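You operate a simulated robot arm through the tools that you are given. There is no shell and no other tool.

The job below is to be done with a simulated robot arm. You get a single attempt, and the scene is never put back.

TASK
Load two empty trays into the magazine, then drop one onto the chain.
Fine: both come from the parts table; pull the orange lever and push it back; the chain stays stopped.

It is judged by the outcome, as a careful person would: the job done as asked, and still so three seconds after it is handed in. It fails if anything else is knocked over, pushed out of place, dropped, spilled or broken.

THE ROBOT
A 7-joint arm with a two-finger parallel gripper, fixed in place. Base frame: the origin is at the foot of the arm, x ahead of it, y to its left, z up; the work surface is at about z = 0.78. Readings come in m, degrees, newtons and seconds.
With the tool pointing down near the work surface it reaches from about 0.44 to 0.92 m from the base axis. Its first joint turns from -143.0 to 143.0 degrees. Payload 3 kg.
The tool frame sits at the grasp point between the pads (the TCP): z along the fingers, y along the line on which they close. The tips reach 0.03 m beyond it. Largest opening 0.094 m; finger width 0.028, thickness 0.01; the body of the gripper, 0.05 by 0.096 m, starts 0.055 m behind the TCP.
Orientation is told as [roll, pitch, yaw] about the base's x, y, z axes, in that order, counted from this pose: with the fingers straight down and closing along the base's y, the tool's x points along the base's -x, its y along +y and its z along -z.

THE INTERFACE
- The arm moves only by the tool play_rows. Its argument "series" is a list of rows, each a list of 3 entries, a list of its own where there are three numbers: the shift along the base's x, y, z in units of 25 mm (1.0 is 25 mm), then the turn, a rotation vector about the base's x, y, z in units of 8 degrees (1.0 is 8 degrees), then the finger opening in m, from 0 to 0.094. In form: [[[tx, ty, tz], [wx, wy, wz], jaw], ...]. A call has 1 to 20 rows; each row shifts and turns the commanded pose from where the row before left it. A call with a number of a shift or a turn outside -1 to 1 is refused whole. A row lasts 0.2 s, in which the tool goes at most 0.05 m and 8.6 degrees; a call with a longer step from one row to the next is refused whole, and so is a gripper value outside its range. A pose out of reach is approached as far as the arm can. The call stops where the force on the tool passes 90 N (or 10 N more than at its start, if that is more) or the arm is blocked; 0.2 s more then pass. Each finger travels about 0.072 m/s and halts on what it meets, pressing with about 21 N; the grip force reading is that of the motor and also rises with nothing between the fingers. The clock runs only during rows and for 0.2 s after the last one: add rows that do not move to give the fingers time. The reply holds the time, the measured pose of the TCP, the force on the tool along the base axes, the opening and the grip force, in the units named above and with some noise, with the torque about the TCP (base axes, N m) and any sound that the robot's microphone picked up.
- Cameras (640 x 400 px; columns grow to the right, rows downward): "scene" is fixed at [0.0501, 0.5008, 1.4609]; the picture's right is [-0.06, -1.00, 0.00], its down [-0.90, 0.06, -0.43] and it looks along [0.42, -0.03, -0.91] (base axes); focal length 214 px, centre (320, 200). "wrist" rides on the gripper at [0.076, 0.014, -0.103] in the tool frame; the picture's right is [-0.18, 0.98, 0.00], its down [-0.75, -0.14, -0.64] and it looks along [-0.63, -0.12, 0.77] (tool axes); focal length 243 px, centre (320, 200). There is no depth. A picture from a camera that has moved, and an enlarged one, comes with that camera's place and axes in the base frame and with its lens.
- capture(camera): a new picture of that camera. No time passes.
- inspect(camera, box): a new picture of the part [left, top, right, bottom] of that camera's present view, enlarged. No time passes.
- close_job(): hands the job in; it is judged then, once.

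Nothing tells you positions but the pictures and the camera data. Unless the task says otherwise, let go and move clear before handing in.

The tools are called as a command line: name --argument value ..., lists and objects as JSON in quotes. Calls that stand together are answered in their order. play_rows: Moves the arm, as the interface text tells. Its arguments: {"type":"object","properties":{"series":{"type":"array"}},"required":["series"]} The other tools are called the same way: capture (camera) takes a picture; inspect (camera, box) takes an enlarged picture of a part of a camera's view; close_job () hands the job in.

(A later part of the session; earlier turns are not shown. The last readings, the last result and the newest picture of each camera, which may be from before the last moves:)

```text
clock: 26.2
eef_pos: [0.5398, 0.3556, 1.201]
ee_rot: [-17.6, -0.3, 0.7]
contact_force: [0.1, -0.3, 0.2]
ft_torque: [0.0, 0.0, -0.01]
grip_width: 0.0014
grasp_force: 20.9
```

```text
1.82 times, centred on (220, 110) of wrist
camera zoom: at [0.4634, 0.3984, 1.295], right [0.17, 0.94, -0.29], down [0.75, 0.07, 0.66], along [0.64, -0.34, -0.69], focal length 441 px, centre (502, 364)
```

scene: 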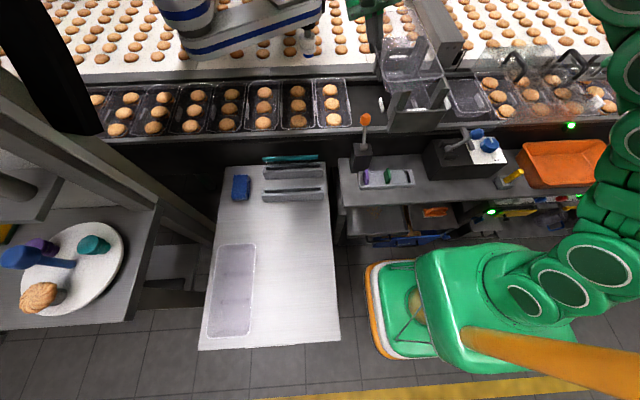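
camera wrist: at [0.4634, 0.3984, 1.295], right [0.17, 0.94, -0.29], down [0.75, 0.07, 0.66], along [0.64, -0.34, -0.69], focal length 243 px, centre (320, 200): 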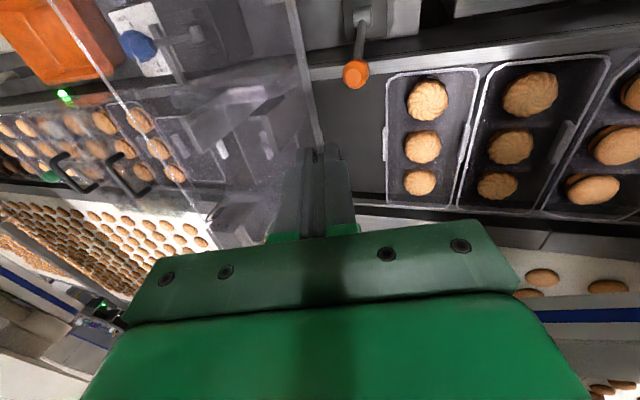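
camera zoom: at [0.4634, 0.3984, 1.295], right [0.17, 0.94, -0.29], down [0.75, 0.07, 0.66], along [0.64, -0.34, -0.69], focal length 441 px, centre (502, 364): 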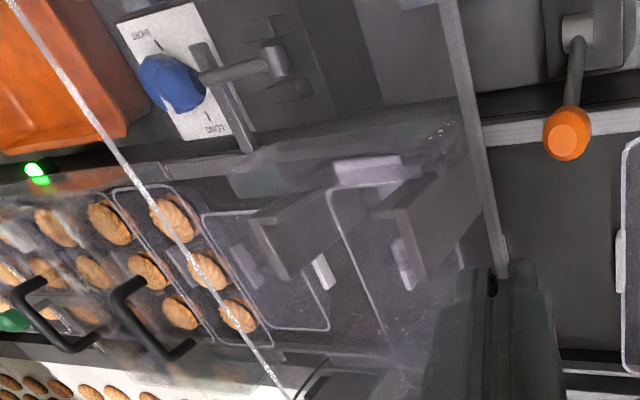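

The rims read level to within about a degree. I'll zoom in further on the near end of the tray to check its yaw.

inspect --camera "scene" --box '[380, 50, 450, 100]'

inspect --camera "scene" --box '[370, 0, 450, 55]'

```text
8.00 times, centred on (415, 75) of scene
camera zoom: at [0.0501, 0.5008, 1.4609], right [-0.06, -1.0, 0.0], down [-0.9, 0.06, -0.43], along [0.42, -0.03, -0.91], focal length 1716 px, centre (-440, 1200)
```

zoom: 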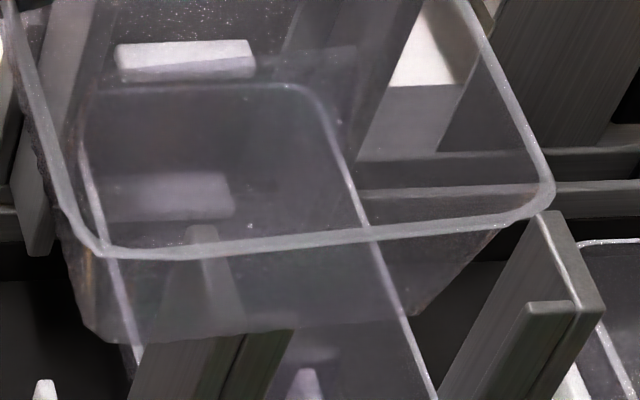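

```text
7.27 times, centred on (410, 28) of scene
camera zoom: at [0.0501, 0.5008, 1.4609], right [-0.06, -1.0, 0.0], down [-0.9, 0.06, -0.43], along [0.42, -0.03, -0.91], focal length 1560 px, centre (-334, 1454)
```

zoom: 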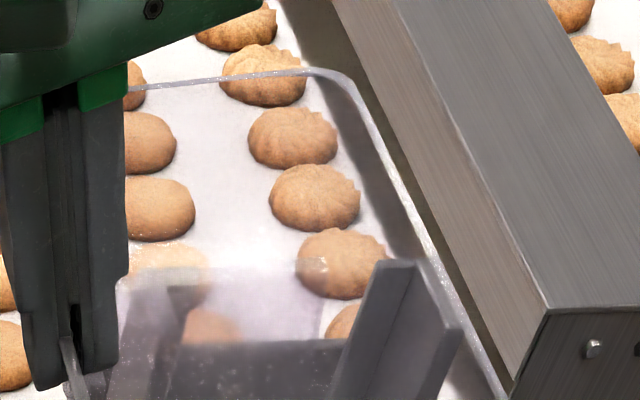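

The tray is level to about 1–2° with negligible yaw. Before inserting it I need the post positions accurately, so I'll zoom in tightly on each post.

inspect --camera "scene" --box '[425, 70, 450, 90]'

inspect --camera "scene" --box '[385, 70, 420, 98]'

inspect --camera "wrist" --box '[180, 60, 330, 180]'

inspect --camera "scene" --box '[370, 30, 430, 80]'

```text
16.00 times, centred on (438, 80) of scene
camera zoom: at [0.0501, 0.5008, 1.4609], right [-0.06, -1.0, 0.0], down [-0.9, 0.06, -0.43], along [0.42, -0.03, -0.91], focal length 3432 px, centre (-1560, 2120)
```

zoom: 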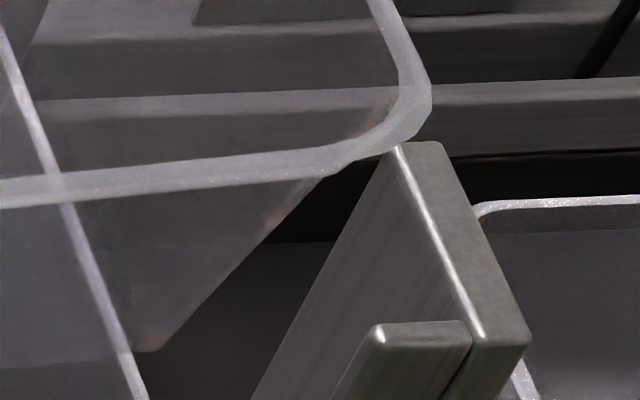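

```text
14.29 times, centred on (402, 84) of scene
camera zoom: at [0.0501, 0.5008, 1.4609], right [-0.06, -1.0, 0.0], down [-0.9, 0.06, -0.43], along [0.42, -0.03, -0.91], focal length 3064 px, centre (-859, 1857)
```

zoom: 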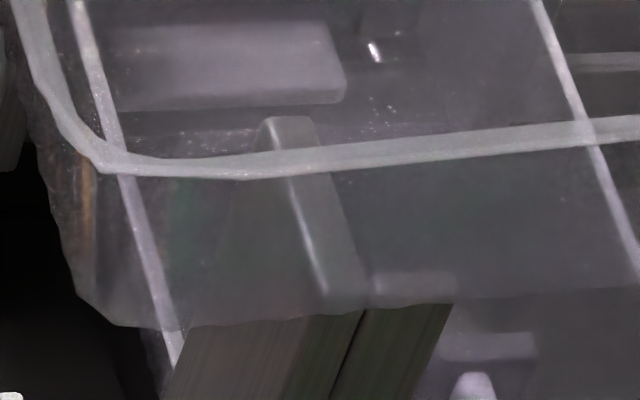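

```text
3.33 times, centred on (255, 120) of wrist
camera zoom: at [0.4634, 0.3984, 1.295], right [0.17, 0.94, -0.29], down [0.75, 0.07, 0.66], along [0.64, -0.34, -0.69], focal length 809 px, centre (537, 467)
```

zoom: 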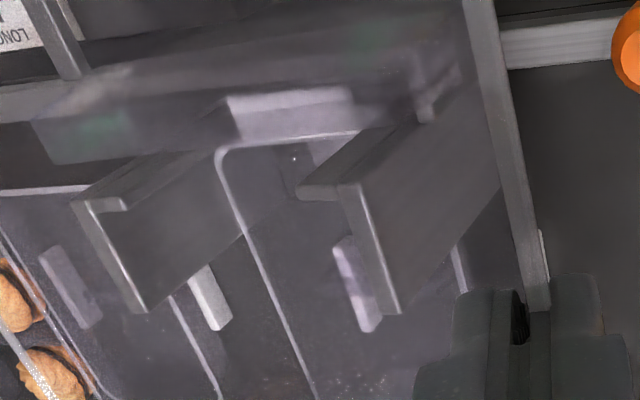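

```text
8.00 times, centred on (400, 55) of scene
camera zoom: at [0.0501, 0.5008, 1.4609], right [-0.06, -1.0, 0.0], down [-0.9, 0.06, -0.43], along [0.42, -0.03, -0.91], focal length 1716 px, centre (-320, 1360)
```

zoom: 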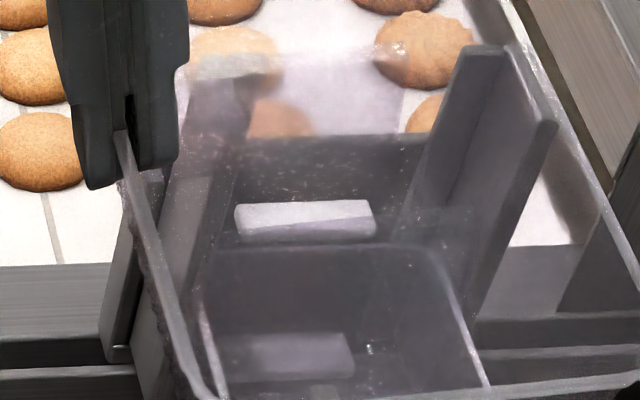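

The posts' inner faces are at about y 0.111 and 0.230, so a tray has only ±2–3 mm to spare, and its centre must land near (0.684, 0.171). I'll move above the magazine at safe height and trim the roll slightly, then line up against the posts by eye.

play_rows --series '[[[0.89, -0.726, 0], [0.15, 0, 0], 0.0], [[0.89, -0.726, 0], [0, 0, 0], 0.0], [[0.89, -0.726, 0], [0, 0, 0], 0.0], [[0.89, -0.726, 0], [0, 0, 0], 0.0], [[0.89, -0.726, 0], [0, 0, 0], 0.0], [[0.89, -0.726, 0], [0, 0, 0], 0.0], [[0.89, -0.726, 0], [0, 0, 0], 0.0], [[0, 0, -0.9], [0, 0, 0], 0.0], [[0, 0, -0.9], [0, 0, 0], 0.0], [[0, 0, -0.9], [0, 0, 0], 0.0], [[0, 0, 0], [0, 0, 0], 0.0], [[0, 0, 0], [0, 0, 0], 0.0]]'

capture --camera "wrist"

inspect --camera "scene" --box '[360, 0, 480, 120]'

```text
clock: 28.8
eef_pos: [0.6972, 0.2297, 1.1325]
ee_rot: [-16.2, -0.3, 0.6]
contact_force: [0.6, 0.9, 0.1]
ft_torque: [0.03, 0.01, -0.02]
grip_width: 0.0018
grasp_force: 20.9
```

```text
taken
camera wrist: at [0.621, 0.271, 1.2275], right [0.17, 0.95, -0.27], down [0.75, 0.05, 0.66], along [0.64, -0.32, -0.7], focal length 243 px, centre (320, 200)
```

wrist: 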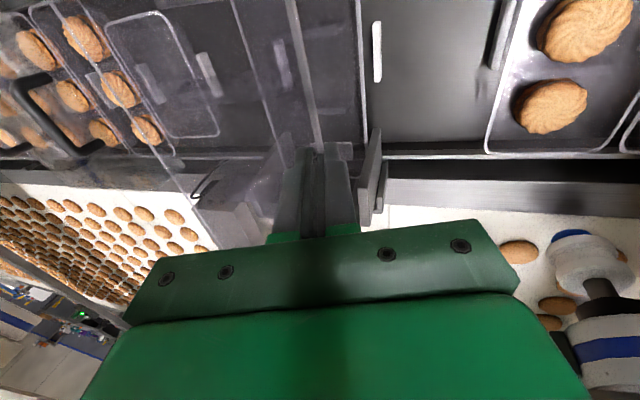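

```text
3.33 times, centred on (420, 60) of scene
camera zoom: at [0.0501, 0.5008, 1.4609], right [-0.06, -1.0, 0.0], down [-0.9, 0.06, -0.43], along [0.42, -0.03, -0.91], focal length 715 px, centre (-13, 667)
```

zoom: 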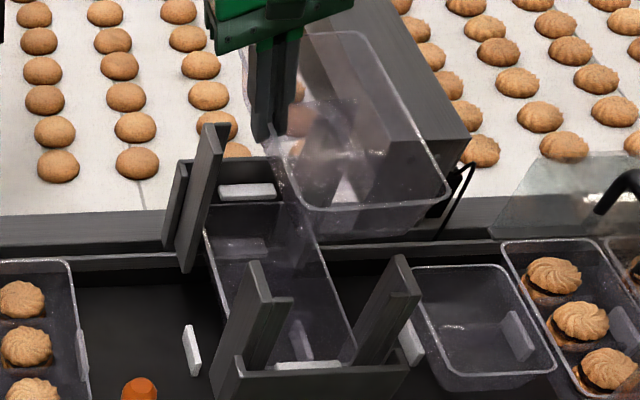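

The tray hangs above the magazine and is already close to lined up. I'll zoom in on both sides to compare its rims with the posts.

inspect --camera "wrist" --box '[200, 0, 420, 240]'

inspect --camera "scene" --box '[385, 30, 450, 100]'

```text
1.67 times, centred on (310, 120) of wrist
camera zoom: at [0.621, 0.271, 1.2275], right [0.17, 0.95, -0.27], down [0.75, 0.05, 0.66], along [0.64, -0.32, -0.7], focal length 404 px, centre (337, 333)
```

zoom: 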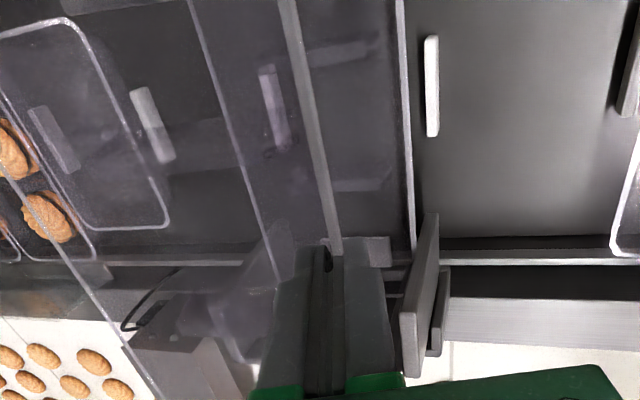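

```text
5.71 times, centred on (418, 65) of scene
camera zoom: at [0.0501, 0.5008, 1.4609], right [-0.06, -1.0, 0.0], down [-0.9, 0.06, -0.43], along [0.42, -0.03, -0.91], focal length 1226 px, centre (-237, 971)
```

zoom: 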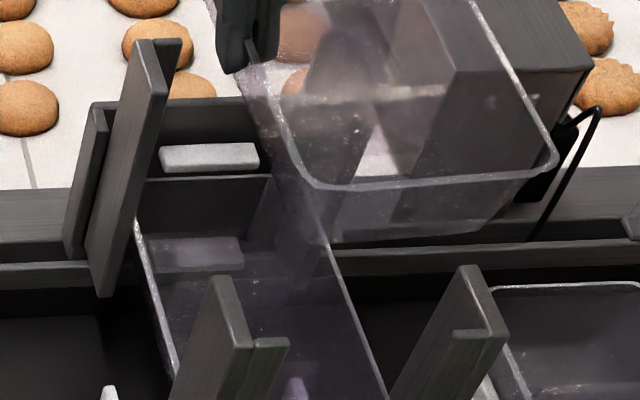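

The held tray's rims line up with the existing tray to about 2 mm. I'll lower it until the rim is just above the post tops, with the tapered bottom already between the posts, and check again.

play_rows --series '[[[0, 0, -0.5], [0, 0, 0], 0.0], [[0, 0, -0.5], [0, 0, 0], 0.0], [[0, 0, -0.5], [0, 0, 0], 0.0], [[0, 0, -0.5], [0, 0, 0], 0.0], [[0, 0, 0], [0, 0, 0], 0.0]]'

inspect --camera "wrist" --box '[200, 0, 420, 240]'

inspect --camera "scene" --box '[375, 30, 455, 110]'

```text
clock: 30.0
eef_pos: [0.697, 0.2276, 1.0842]
ee_rot: [-16.2, -0.3, 0.7]
contact_force: [-0.3, 0.4, -1.0]
ft_torque: [0.01, -0.02, -0.02]
grip_width: 0.0017
grasp_force: 21.5
```

```text
1.67 times, centred on (310, 120) of wrist
camera zoom: at [0.6192, 0.2694, 1.1793], right [0.17, 0.95, -0.27], down [0.75, 0.05, 0.66], along [0.64, -0.32, -0.7], focal length 404 px, centre (337, 333)
```

zoom: 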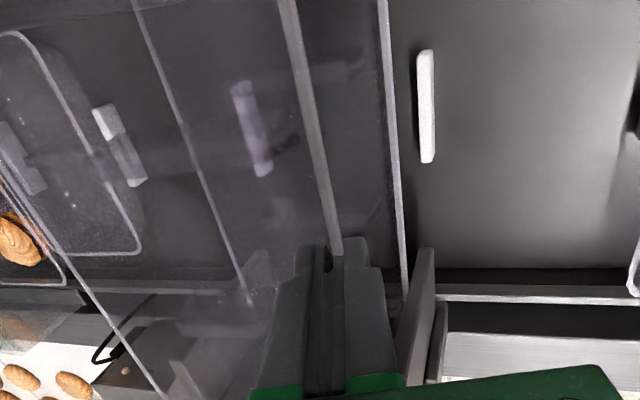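

```text
5.00 times, centred on (415, 70) of scene
camera zoom: at [0.0501, 0.5008, 1.4609], right [-0.06, -1.0, 0.0], down [-0.9, 0.06, -0.43], along [0.42, -0.03, -0.91], focal length 1072 px, centre (-155, 850)
```

zoom: 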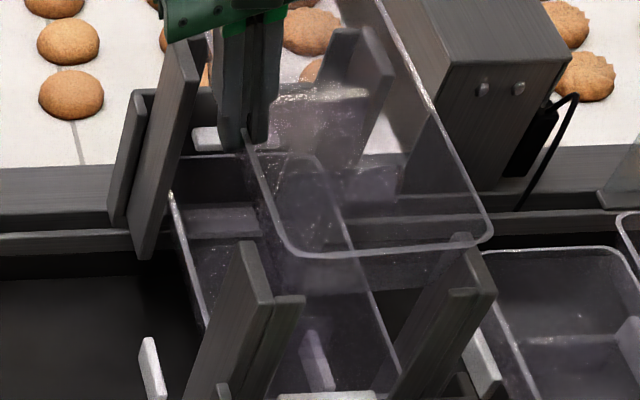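

In both cameras the held tray sits directly above the existing one in y. I'll check the far end against the back posts before going lower.

inspect --camera "scene" --box '[385, 10, 435, 50]'

inspect --camera "scene" --box '[395, 65, 450, 105]'

inspect --camera "wrist" --box '[310, 120, 410, 220]'

```text
10.00 times, centred on (410, 30) of scene
camera zoom: at [0.0501, 0.5008, 1.4609], right [-0.06, -1.0, 0.0], down [-0.9, 0.06, -0.43], along [0.42, -0.03, -0.91], focal length 2145 px, centre (-580, 1900)
```

zoom: 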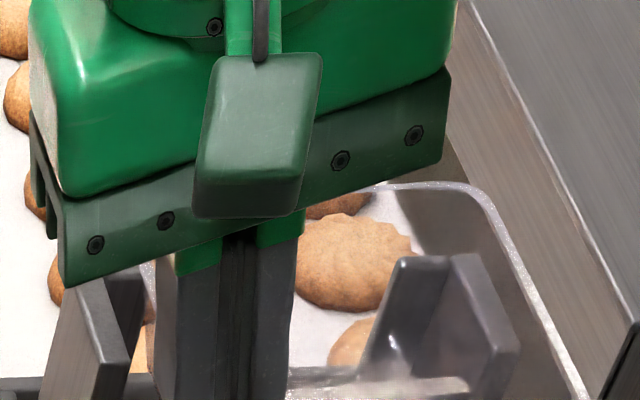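

```text
10.00 times, centred on (422, 85) of scene
camera zoom: at [0.0501, 0.5008, 1.4609], right [-0.06, -1.0, 0.0], down [-0.9, 0.06, -0.43], along [0.42, -0.03, -0.91], focal length 2145 px, centre (-705, 1350)
```

zoom: 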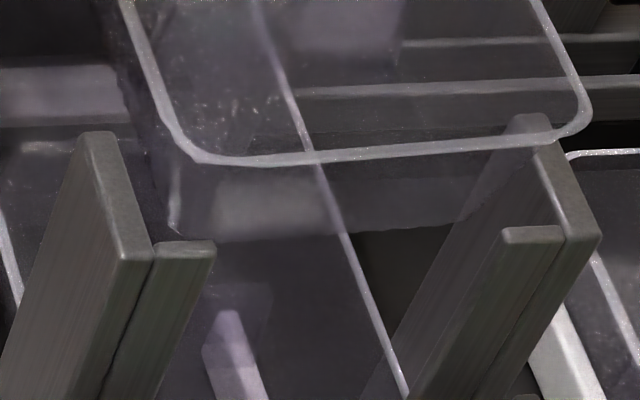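

```text
4.00 times, centred on (360, 170) of wrist
camera zoom: at [0.6192, 0.2694, 1.1793], right [0.17, 0.95, -0.27], down [0.75, 0.05, 0.66], along [0.64, -0.32, -0.7], focal length 970 px, centre (160, 320)
```

zoom: 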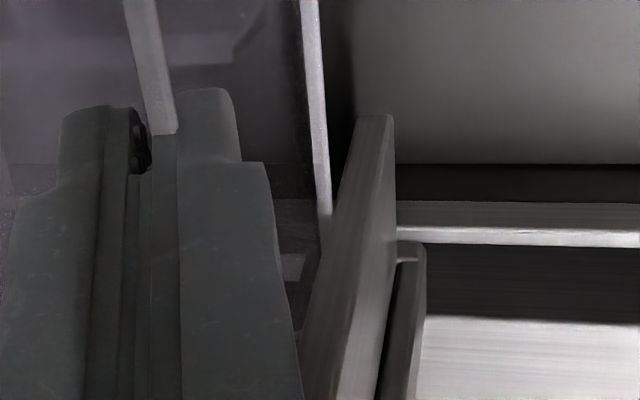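

The tray is centred to within 1–2 mm in x and y. I'll nudge 1 mm toward -y and lower slowly so the rim enters between the posts, watching the force.

play_rows --series '[[[0, -0.03, -0.2], [0, 0, 0], 0.0], [[0, 0, -0.2], [0, 0, 0], 0.0], [[0, 0, -0.2], [0, 0, 0], 0.0], [[0, 0, 0], [0, 0, 0], 0.0]]'

inspect --camera "scene" --box '[395, 65, 450, 105]'

inspect --camera "scene" --box '[385, 15, 435, 55]'

inspect --camera "wrist" --box '[200, 0, 420, 240]'

```text
clock: 31.0
eef_pos: [0.6962, 0.2291, 1.0693]
ee_rot: [-16.4, -0.3, 0.6]
contact_force: [0.6, 0.2, 1.0]
ft_torque: [0.01, 0.0, 0.0]
grip_width: 0.0015
grasp_force: 21.1
```

```text
10.00 times, centred on (422, 85) of scene
camera zoom: at [0.0501, 0.5008, 1.4609], right [-0.06, -1.0, 0.0], down [-0.9, 0.06, -0.43], along [0.42, -0.03, -0.91], focal length 2145 px, centre (-705, 1350)
```

zoom: 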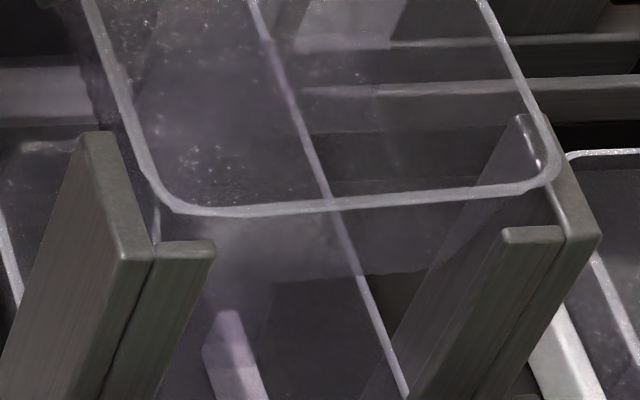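

```text
10.00 times, centred on (410, 35) of scene
camera zoom: at [0.0501, 0.5008, 1.4609], right [-0.06, -1.0, 0.0], down [-0.9, 0.06, -0.43], along [0.42, -0.03, -0.91], focal length 2145 px, centre (-580, 1850)
```

zoom: 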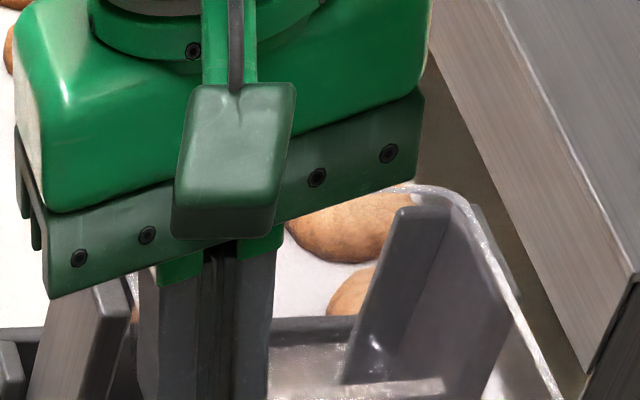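

```text
1.67 times, centred on (310, 120) of wrist
camera zoom: at [0.6197, 0.2695, 1.1639], right [0.17, 0.95, -0.27], down [0.75, 0.05, 0.66], along [0.64, -0.32, -0.7], focal length 404 px, centre (337, 333)
```

zoom: 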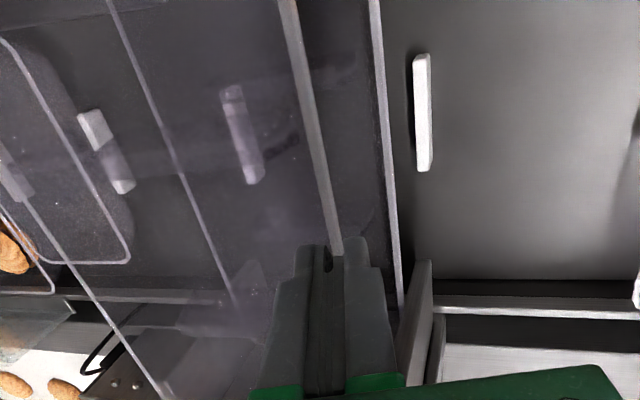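

The rim is now only a few millimetres above the post tops, and the fit is tight. I'll lower 4 mm more and look closely at both front posts before the rim enters.

play_rows --series '[[[0, 0, -0.16], [0, 0, 0], 0.0], [[0, 0, 0], [0, 0, 0], 0.0]]'

inspect --camera "scene" --box '[425, 65, 450, 85]'

inspect --camera "scene" --box '[395, 70, 420, 90]'

inspect --camera "scene" --box '[412, 25, 437, 45]'

```text
clock: 31.6
eef_pos: [0.6977, 0.2287, 1.0645]
ee_rot: [-16.2, -0.3, 0.7]
contact_force: [-6.6, 0.7, 4.3]
ft_torque: [-0.03, -0.42, -0.05]
grip_width: 0.0013
grasp_force: 21.1
```

```text
16.00 times, centred on (438, 75) of scene
camera zoom: at [0.0501, 0.5008, 1.4609], right [-0.06, -1.0, 0.0], down [-0.9, 0.06, -0.43], along [0.42, -0.03, -0.91], focal length 3432 px, centre (-1560, 2200)
```

zoom: 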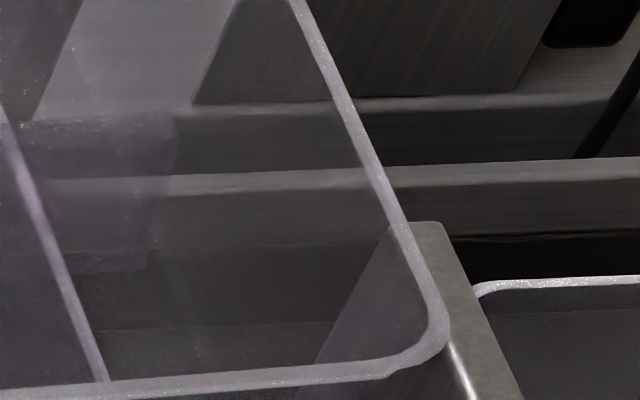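

```text
16.00 times, centred on (408, 80) of scene
camera zoom: at [0.0501, 0.5008, 1.4609], right [-0.06, -1.0, 0.0], down [-0.9, 0.06, -0.43], along [0.42, -0.03, -0.91], focal length 3432 px, centre (-1080, 2120)
```

zoom: 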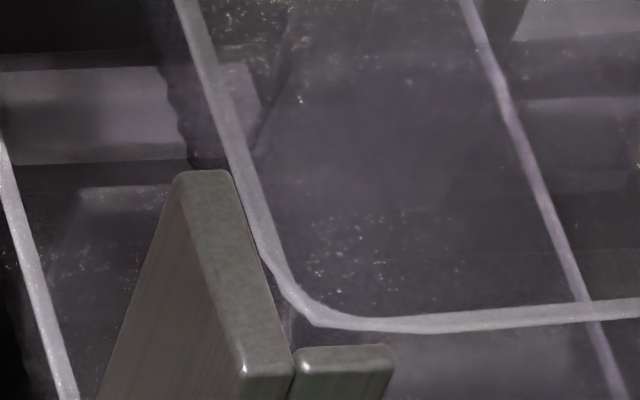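

```text
16.00 times, centred on (424, 35) of scene
camera zoom: at [0.0501, 0.5008, 1.4609], right [-0.06, -1.0, 0.0], down [-0.9, 0.06, -0.43], along [0.42, -0.03, -0.91], focal length 3432 px, centre (-1352, 2840)
```

zoom: 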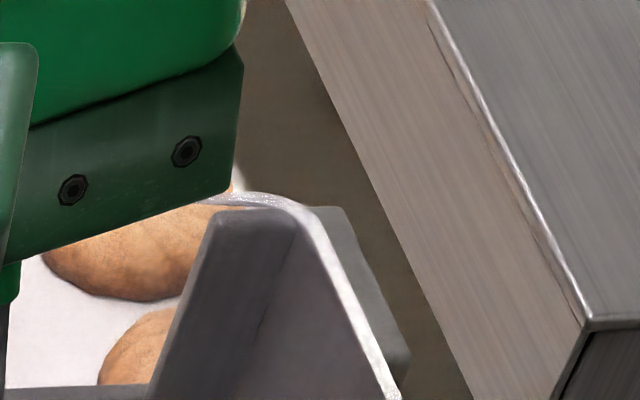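

The reading of -6.6 N in x with an upward push shows the far rim touching the back post, so the tray is slightly too far in +x. I'll rise, shift 3 mm toward -x, and lower again.

play_rows --series '[[[0, 0, 0.2], [0, 0, 0], 0.0], [[-0.12, 0, 0], [0, 0, 0], 0.0], [[0, 0, 0], [0, 0, 0], 0.0], [[0, 0, -0.16], [0, 0, 0], 0.0], [[0, 0, 0], [0, 0, 0], 0.0]]'

inspect --camera "scene" --box '[395, 65, 450, 105]'

inspect --camera "scene" --box '[380, 20, 440, 60]'

```text
clock: 32.8
eef_pos: [0.6931, 0.228, 1.0664]
ee_rot: [-16.2, -0.3, 0.6]
contact_force: [0.7, -0.6, 0.5]
ft_torque: [0.03, 0.04, 0.0]
grip_width: 0.0013
grasp_force: 21.0
```

```text
10.00 times, centred on (422, 85) of scene
camera zoom: at [0.0501, 0.5008, 1.4609], right [-0.06, -1.0, 0.0], down [-0.9, 0.06, -0.43], along [0.42, -0.03, -0.91], focal length 2145 px, centre (-705, 1350)
```

zoom: 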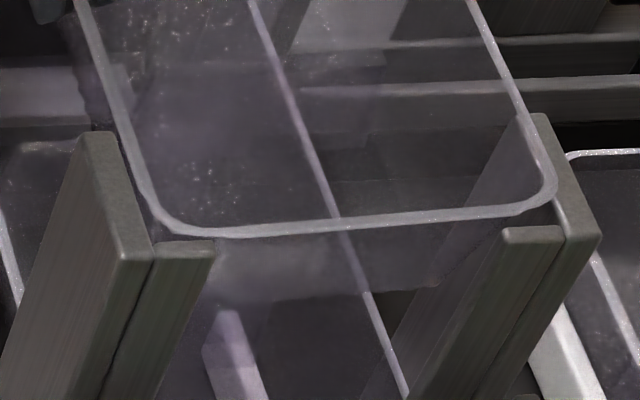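

```text
10.00 times, centred on (410, 40) of scene
camera zoom: at [0.0501, 0.5008, 1.4609], right [-0.06, -1.0, 0.0], down [-0.9, 0.06, -0.43], along [0.42, -0.03, -0.91], focal length 2145 px, centre (-580, 1800)
```

zoom: 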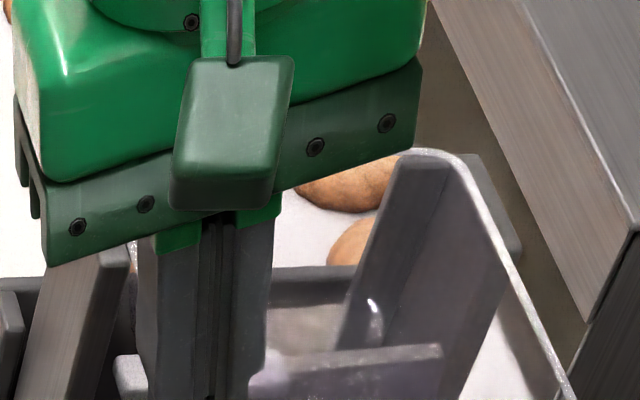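

There's no contact now, and the gaps look balanced at both ends. I'll lower in 2 mm steps and read the force after each.

play_rows --series '[[[0, 0, -0.1], [0, 0, 0], 0.0], [[0, 0, 0], [0, 0, 0], 0.0]]'

play_rows --series '[[[0, 0, -0.1], [0, 0, 0], 0.0], [[0, 0, 0], [0, 0, 0], 0.0]]'

```text
clock: 33.4
eef_pos: [0.6929, 0.2291, 1.0637]
ee_rot: [-16.2, -0.3, 0.7]
contact_force: [0.1, 0.8, 0.5]
ft_torque: [0.02, -0.05, 0.0]
grip_width: 0.0014
grasp_force: 20.7
```

```text
clock: 34.0
eef_pos: [0.6937, 0.2291, 1.0607]
ee_rot: [-16.2, -0.3, 0.6]
contact_force: [0.0, 0.8, -0.3]
ft_torque: [0.02, 0.01, 0.02]
grip_width: 0.0016
grasp_force: 21.1
```

I'm past the height of the earlier contact with no force showing. I'll keep going in small steps.

play_rows --series '[[[0, 0, -0.1], [0, 0, 0], 0.0], [[0, 0, 0], [0, 0, 0], 0.0]]'

inspect --camera "scene" --box '[395, 65, 450, 105]'

inspect --camera "scene" --box '[380, 20, 440, 60]'

```text
clock: 34.6
eef_pos: [0.6923, 0.2288, 1.058]
ee_rot: [-16.2, -0.4, 0.6]
contact_force: [0.2, 0.2, 0.5]
ft_torque: [0.01, 0.04, 0.0]
grip_width: 0.0014
grasp_force: 20.8
```

```text
10.00 times, centred on (422, 85) of scene
camera zoom: at [0.0501, 0.5008, 1.4609], right [-0.06, -1.0, 0.0], down [-0.9, 0.06, -0.43], along [0.42, -0.03, -0.91], focal length 2145 px, centre (-705, 1350)
```

zoom: 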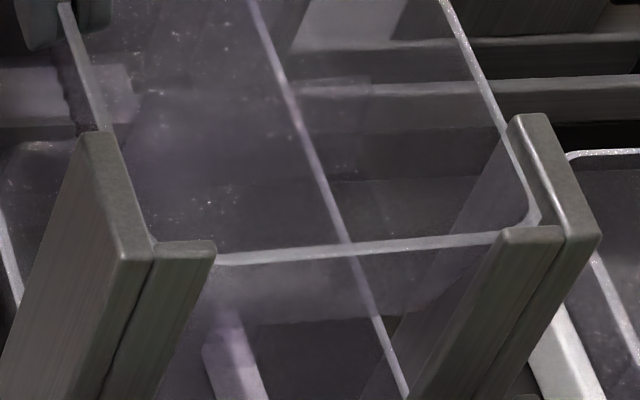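

```text
10.00 times, centred on (410, 40) of scene
camera zoom: at [0.0501, 0.5008, 1.4609], right [-0.06, -1.0, 0.0], down [-0.9, 0.06, -0.43], along [0.42, -0.03, -0.91], focal length 2145 px, centre (-580, 1800)
```

zoom: 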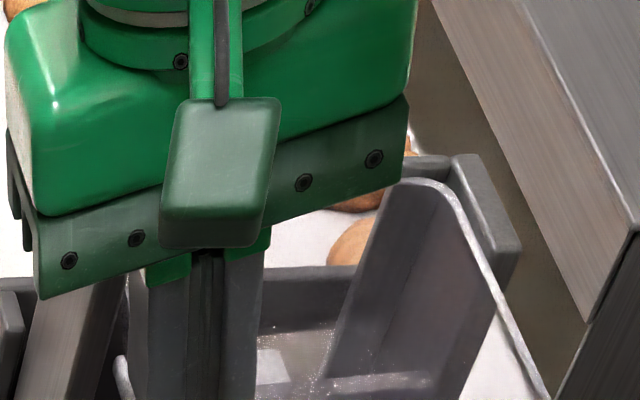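

The rim is now down between all four posts with no contact. I'll check the +y side from the wrist camera.

inspect --camera "wrist" --box '[200, 0, 420, 240]'

inspect --camera "scene" --box '[370, 30, 450, 130]'

```text
1.67 times, centred on (310, 120) of wrist
camera zoom: at [0.6161, 0.2697, 1.1528], right [0.18, 0.95, -0.27], down [0.75, 0.05, 0.66], along [0.64, -0.32, -0.7], focal length 404 px, centre (337, 333)
```

zoom: 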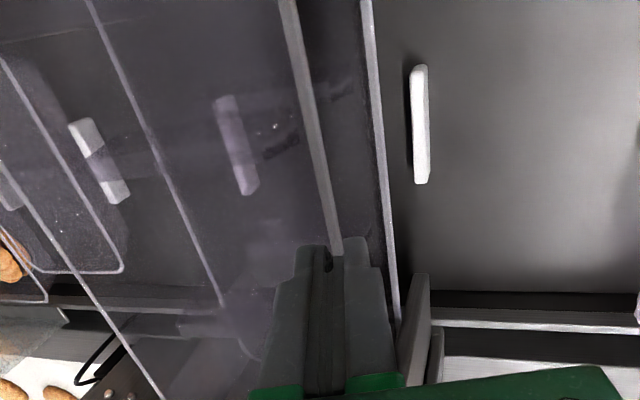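

```text
4.00 times, centred on (410, 80) of scene
camera zoom: at [0.0501, 0.5008, 1.4609], right [-0.06, -1.0, 0.0], down [-0.9, 0.06, -0.43], along [0.42, -0.03, -0.91], focal length 858 px, centre (-40, 680)
```

zoom: 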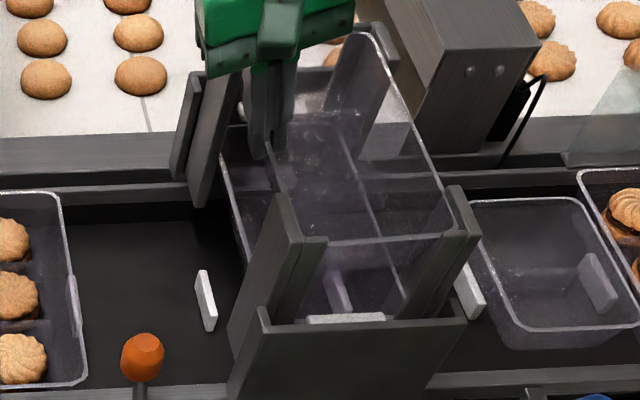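

The way down is clear on all sides. I'll keep lowering, and stop before the outer fingertip reaches the rim of the tray below, at about z 1.018.

play_rows --series '[[[0, 0, -0.2], [0, 0, 0], 0.0], [[0, 0, -0.2], [0, 0, 0], 0.0], [[0, 0, -0.2], [0, 0, 0], 0.0], [[0, 0, 0], [0, 0, 0], 0.0]]'

inspect --camera "scene" --box '[370, 30, 450, 130]'

inspect --camera "wrist" --box '[200, 0, 420, 240]'

```text
clock: 35.6
eef_pos: [0.6941, 0.2292, 1.0434]
ee_rot: [-16.3, -0.3, 0.5]
contact_force: [-0.5, -0.3, -0.9]
ft_torque: [0.02, 0.0, 0.02]
grip_width: 0.0017
grasp_force: 21.0
```

```text
4.00 times, centred on (410, 80) of scene
camera zoom: at [0.0501, 0.5008, 1.4609], right [-0.06, -1.0, 0.0], down [-0.9, 0.06, -0.43], along [0.42, -0.03, -0.91], focal length 858 px, centre (-40, 680)
```

zoom: 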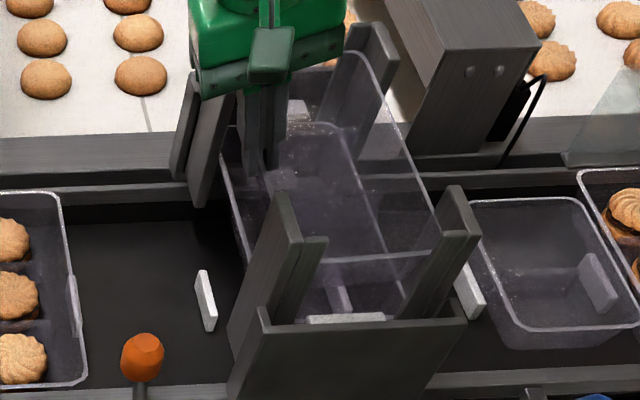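

```text
1.67 times, centred on (310, 120) of wrist
camera zoom: at [0.617, 0.27, 1.1381], right [0.17, 0.95, -0.27], down [0.75, 0.05, 0.66], along [0.64, -0.32, -0.7], focal length 404 px, centre (337, 333)
```

zoom: 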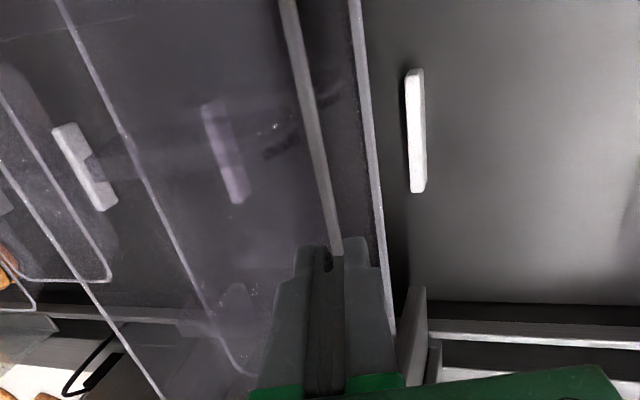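

All good so far. I'll lower the remaining 25 mm.

play_rows --series '[[[0, 0, -0.25], [0, 0, 0], 0.0], [[0, 0, -0.25], [0, 0, 0], 0.0], [[0, 0, -0.25], [0, 0, 0], 0.0], [[0, 0, -0.2], [0, 0, 0], 0.0], [[0, 0, 0], [0, 0, 0], 0.0]]'

inspect --camera "scene" --box '[370, 30, 450, 130]'

inspect --camera "wrist" --box '[260, 80, 420, 240]'

```text
clock: 36.8
eef_pos: [0.6928, 0.2301, 1.02]
ee_rot: [-16.3, -0.3, 0.6]
contact_force: [0.4, -0.5, 0.3]
ft_torque: [0.0, 0.02, 0.02]
grip_width: 0.0015
grasp_force: 21.1
```

```text
4.00 times, centred on (410, 80) of scene
camera zoom: at [0.0501, 0.5008, 1.4609], right [-0.06, -1.0, 0.0], down [-0.9, 0.06, -0.43], along [0.42, -0.03, -0.91], focal length 858 px, centre (-40, 680)
```

zoom: 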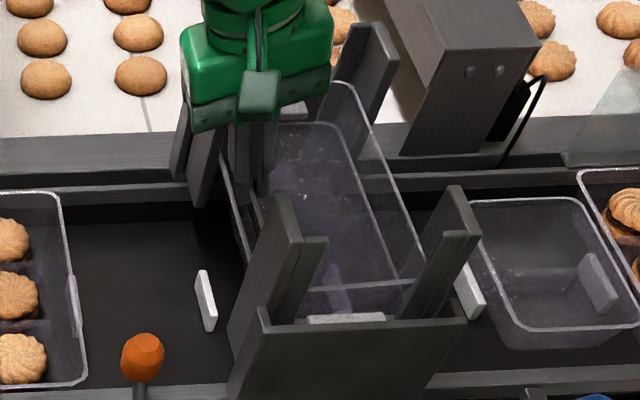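

```text
2.50 times, centred on (340, 160) of wrist
camera zoom: at [0.6163, 0.2704, 1.1146], right [0.18, 0.95, -0.27], down [0.75, 0.05, 0.66], along [0.64, -0.32, -0.7], focal length 606 px, centre (270, 300)
```

zoom: 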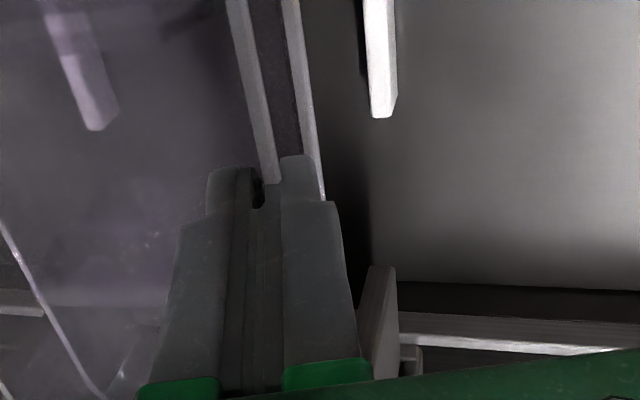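

No contact yet. I'll take 4 mm more, then open gently so the tray slides down its guide onto the one below.

play_rows --series '[[[0, 0, -0.15], [0, 0, 0], 0.0], [[0, 0, 0], [0, 0, 0], 0.0]]'

inspect --camera "wrist" --box '[260, 80, 420, 240]'

```text
clock: 37.4
eef_pos: [0.6948, 0.2288, 1.0148]
ee_rot: [-16.2, -0.3, 0.6]
contact_force: [-0.1, -0.1, 0.3]
ft_torque: [0.03, 0.01, 0.0]
grip_width: 0.0016
grasp_force: 21.1
```

```text
2.50 times, centred on (340, 160) of wrist
camera zoom: at [0.6168, 0.2701, 1.1105], right [0.18, 0.95, -0.27], down [0.75, 0.05, 0.66], along [0.64, -0.32, -0.7], focal length 606 px, centre (270, 300)
```

zoom: 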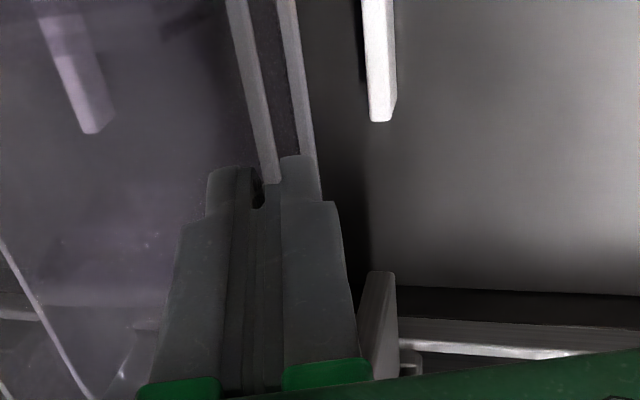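

Still clear. I'll open slowly to release.

play_rows --series '[[[0, 0, 0], [0, 0, 0], 0.004], [[0, 0, 0], [0, 0, 0], 0.008], [[0, 0, 0], [0, 0, 0], 0.012], [[0, 0, 0], [0, 0, 0], 0.016], [[0, 0, 0], [0, 0, 0], 0.016]]'

inspect --camera "wrist" --box '[200, 0, 420, 240]'

inspect --camera "scene" --box '[370, 30, 450, 130]'

```text
clock: 38.6
eef_pos: [0.6931, 0.2293, 1.0153]
ee_rot: [-16.3, -0.3, 0.7]
contact_force: [0.2, -0.6, 0.0]
ft_torque: [0.02, 0.01, -0.03]
grip_width: 0.0161
grasp_force: 0.1
```

```text
1.67 times, centred on (310, 120) of wrist
camera zoom: at [0.6167, 0.2701, 1.1105], right [0.18, 0.95, -0.27], down [0.75, 0.05, 0.66], along [0.64, -0.32, -0.7], focal length 404 px, centre (337, 333)
```

zoom: 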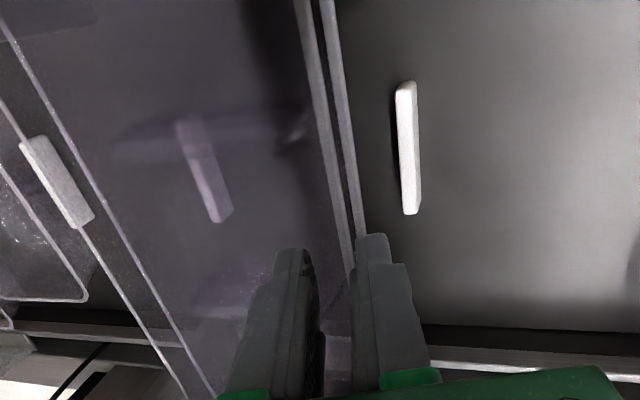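

```text
4.00 times, centred on (410, 80) of scene
camera zoom: at [0.0501, 0.5008, 1.4609], right [-0.06, -1.0, 0.0], down [-0.9, 0.06, -0.43], along [0.42, -0.03, -0.91], focal length 858 px, centre (-40, 680)
```

zoom: 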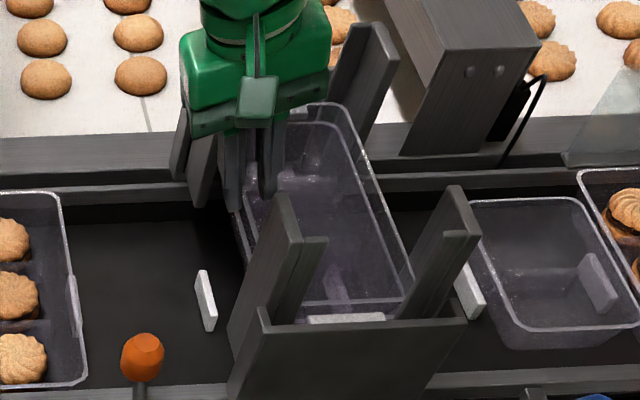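

The tray dropped straight in and nested level on the one below. I'll retract along the tool axis and then up.

play_rows --series '[[[0, 0.08, 0.27], [0, 0, 0], 0.016], [[0, 0.12, 0.4], [0, 0, 0], 0.016], [[0, 0.15, 0.51], [0, 0, 0], 0.016], [[0, 0.15, 0.51], [0, 0, 0], 0.016], [[0, 0, 0.8], [0, 0, 0], 0.016], [[0, 0, 0.8], [0, 0, 0], 0.016], [[0, 0, 0.8], [0, 0, 0], 0.016], [[0, 0, 0.8], [0, 0, 0], 0.016], [[0, 0, 0.8], [0, 0, 0], 0.03], [[0, 0, 0.8], [0, 0, 0], 0.04], [[0, 0, 0], [0, 0, 0], 0.04]]'

capture --camera "wrist"

inspect --camera "scene" --box '[370, 30, 450, 130]'

```text
clock: 41.0
eef_pos: [0.6927, 0.2428, 1.1786]
ee_rot: [-16.2, -0.4, 0.7]
contact_force: [1.0, -0.4, -0.1]
ft_torque: [0.01, -0.02, 0.0]
grip_width: 0.0397
grasp_force: 0.1
```

```text
taken
camera wrist: at [0.6162, 0.2838, 1.274], right [0.17, 0.95, -0.27], down [0.75, 0.05, 0.66], along [0.64, -0.32, -0.7], focal length 243 px, centre (320, 200)
```

wrist: 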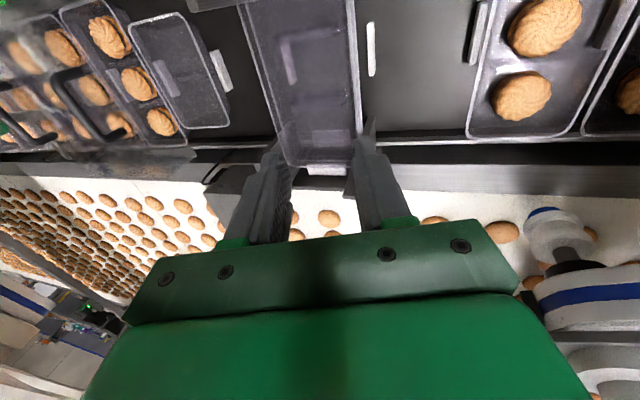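

```text
4.00 times, centred on (410, 80) of scene
camera zoom: at [0.0501, 0.5008, 1.4609], right [-0.06, -1.0, 0.0], down [-0.9, 0.06, -0.43], along [0.42, -0.03, -0.91], focal length 858 px, centre (-40, 680)
```

zoom: 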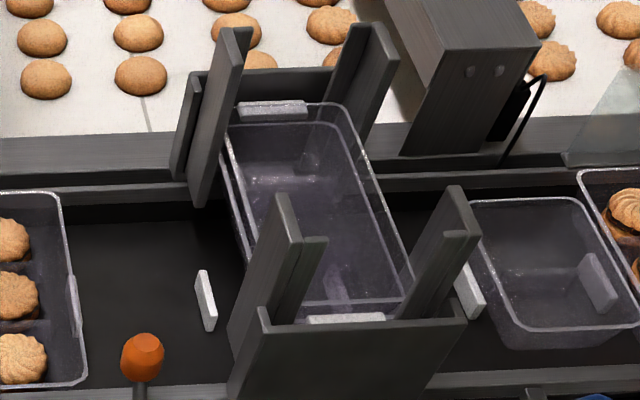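

The first tray is loaded and nested with about 17 mm of rim pitch. Before fetching the second, I'll check for anything close to the left tray.

inspect --camera "scene" --box '[90, 140, 290, 360]'

inspect --camera "scene" --box '[0, 30, 230, 250]'

```text
1.82 times, centred on (190, 250) of scene
camera zoom: at [0.0501, 0.5008, 1.4609], right [-0.06, -1.0, 0.0], down [-0.9, 0.06, -0.43], along [0.42, -0.03, -0.91], focal length 390 px, centre (556, 109)
```

zoom: 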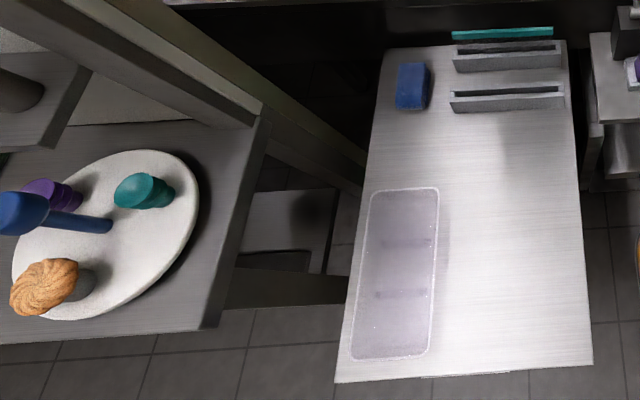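

```text
1.82 times, centred on (115, 140) of scene
camera zoom: at [0.0501, 0.5008, 1.4609], right [-0.06, -1.0, 0.0], down [-0.9, 0.06, -0.43], along [0.42, -0.03, -0.91], focal length 390 px, centre (693, 309)
```

zoom: 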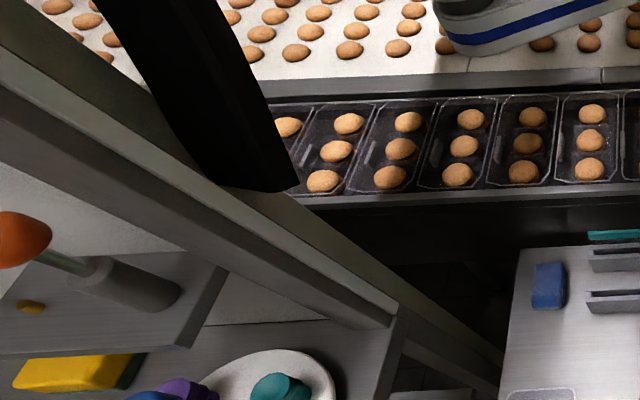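

A shelf with a plate stands left of the parts table, from about y 0.93 outward. I'll return along the same path and check the clearance with the wrist camera before going over the left tray.

play_rows --series '[[[-0.873, 0.645, 0.12], [0, 0, 0], 0.04], [[-0.873, 0.645, 0.12], [0, 0, 0], 0.04], [[-0.873, 0.645, 0.12], [0, 0, 0], 0.04], [[-0.873, 0.645, 0.12], [0, 0, 0], 0.04], [[-0.873, 0.645, 0.12], [0, 0, 0], 0.04], [[-0.873, 0.645, 0.12], [0, 0, 0], 0.04], [[-0.873, 0.645, 0.12], [0, 0, 0], 0.04], [[-0.95, 0.822, -0.4], [0, 0, 0], 0.04], [[-0.95, 0.822, -0.4], [0, 0, 0], 0.04], [[-0.95, 0.822, -0.4], [0, 0, 0], 0.04], [[-0.95, 0.822, -0.4], [0, 0, 0], 0.04], [[-0.95, 0.822, -0.4], [0, 0, 0], 0.04], [[-0.95, 0.822, -0.4], [0, 0, 0], 0.04], [[-0.95, 0.822, -0.4], [0, 0, 0], 0.04], [[-0.95, 0.822, -0.4], [0, 0, 0], 0.04], [[-0.9, 0.7, -0.4], [0, 0, 0], 0.04], [[-0.9, 0.7, -0.4], [0, 0, 0], 0.04], [[-0.9, 0.7, -0.4], [0, 0, 0], 0.04], [[-0.9, 0.7, -0.4], [0, 0, 0], 0.04], [[0, 0, 0], [0, 0, 0], 0.04]]'

capture --camera "wrist"

capture --camera "scene"

```text
clock: 45.2
eef_pos: [0.2603, 0.5878, 1.0779]
ee_rot: [-16.4, -0.3, 0.6]
contact_force: [-0.2, 0.0, 0.0]
ft_torque: [0.01, -0.01, 0.02]
grip_width: 0.0399
grasp_force: 0.1
```

```text
taken
camera wrist: at [0.183, 0.6288, 1.1731], right [0.17, 0.95, -0.27], down [0.75, 0.05, 0.66], along [0.64, -0.32, -0.7], focal length 243 px, centre (320, 200)
```

wrist: 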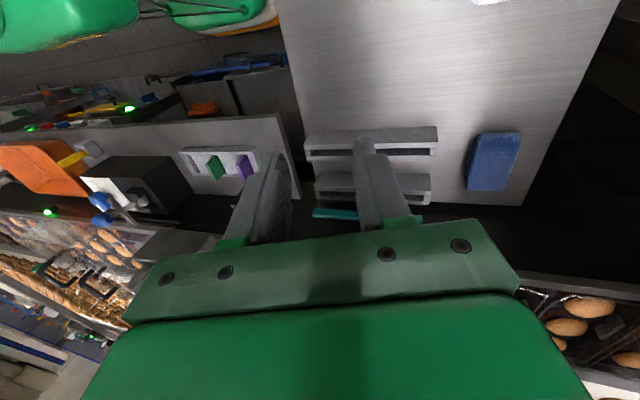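

```text
taken
```

scene: 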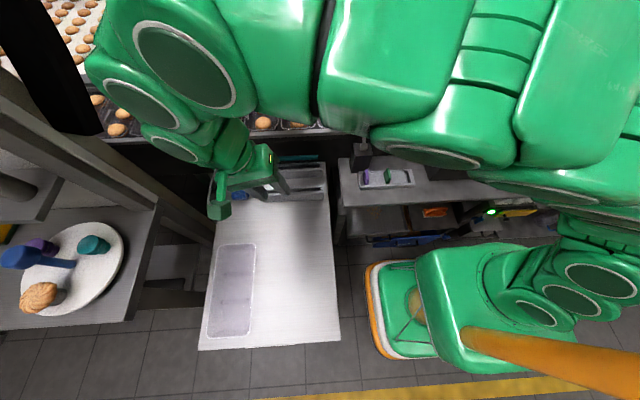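

The wrist joint leans out toward the shelf in this pose, so gripping the left tray's outer wall would leave little room. I'll grip its inner (-y) wall with the mirrored tilt instead, so the wrist leans away from the shelf. I'm turning the tool over now.

play_rows --series '[[[0, 0.2, 0], [0.8, 0, 0], 0.04], [[0, 0.2, 0], [0.8, 0, 0], 0.04], [[0, 0.2, 0], [0.8, 0, 0], 0.04], [[0, 0.2, 0], [0.8, 0, 0], 0.04], [[0, 0.2, 0], [0.85, 0, 0], 0.04], [[0, 0, 0], [0, 0, 0], 0.04], [[0, 0, 0], [0, 0, 0], 0.04]]'

capture --camera "wrist"

capture --camera "scene"

```text
clock: 46.8
eef_pos: [0.2609, 0.6124, 1.0789]
ee_rot: [16.0, -0.6, 0.4]
contact_force: [-0.7, -0.4, -0.8]
ft_torque: [-0.04, 0.01, 0.02]
grip_width: 0.0399
grasp_force: 0.0
```

```text
taken
camera wrist: at [0.1842, 0.5961, 1.1818], right [0.18, 0.95, 0.28], down [0.75, -0.31, 0.59], along [0.64, 0.1, -0.76], focal length 243 px, centre (320, 200)
```

wrist: 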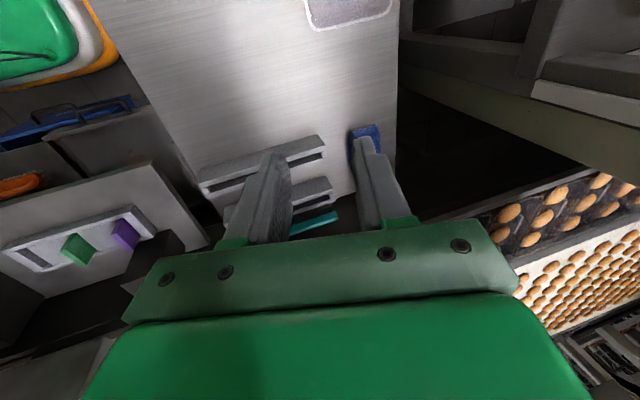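

```text
taken
```

scene: 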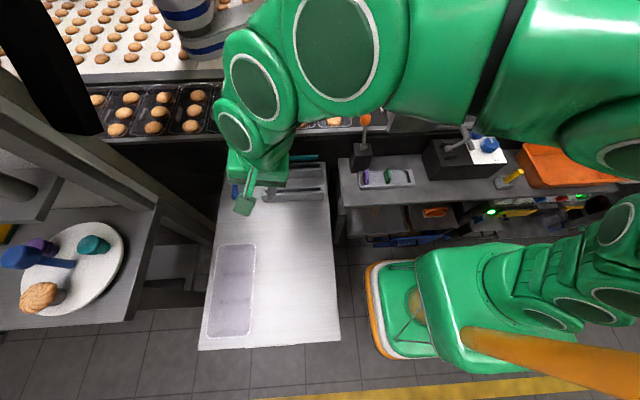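

The wrist now leans inward with plenty of room. I'll come down toward the left tray's -y rim.

play_rows --series '[[[-0.4, 0.2, -0.9], [0, 0, 0], 0.04], [[-0.4, 0.2, -0.9], [0, 0, 0], 0.04], [[-0.4, 0.2, -0.9], [0, 0, 0], 0.04], [[-0.4, 0.2, -0.9], [0, 0, 0], 0.04], [[-0.4, 0.2, -0.9], [0, 0, 0], 0.04], [[-0.7, 0.15, -0.37], [0, 0, 0], 0.04], [[-0.7, 0.15, -0.37], [0, 0, 0], 0.04], [[-0.7, 0.15, -0.37], [0, 0, 0], 0.04], [[-0.7, 0.15, -0.37], [0, 0, 0], 0.04], [[0, 0, 0], [0, 0, 0], 0.04]]'

capture --camera "wrist"

capture --camera "scene"

```text
clock: 49.0
eef_pos: [0.1392, 0.6526, 0.9289]
ee_rot: [16.2, -0.6, 0.4]
contact_force: [0.5, -0.3, 0.3]
ft_torque: [-0.03, 0.02, -0.02]
grip_width: 0.0401
grasp_force: 0.1
```

```text
taken
camera wrist: at [0.0626, 0.637, 1.0322], right [0.17, 0.95, 0.27], down [0.75, -0.31, 0.59], along [0.64, 0.1, -0.76], focal length 243 px, centre (320, 200)
```

wrist: 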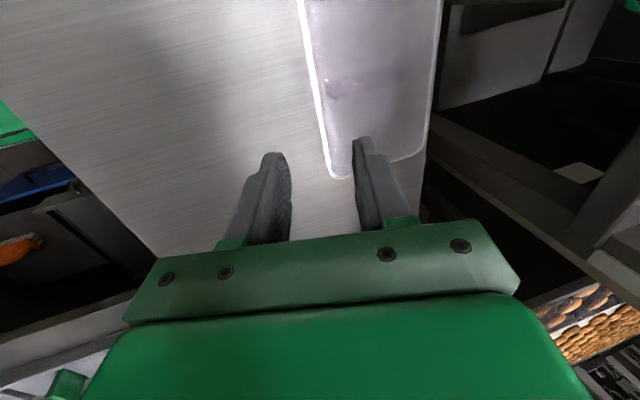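

```text
taken
```

scene: 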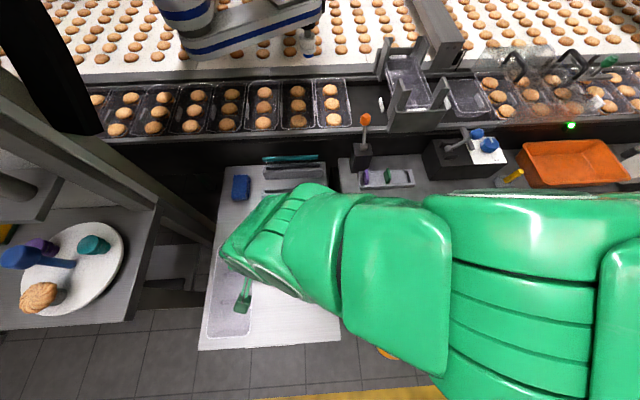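

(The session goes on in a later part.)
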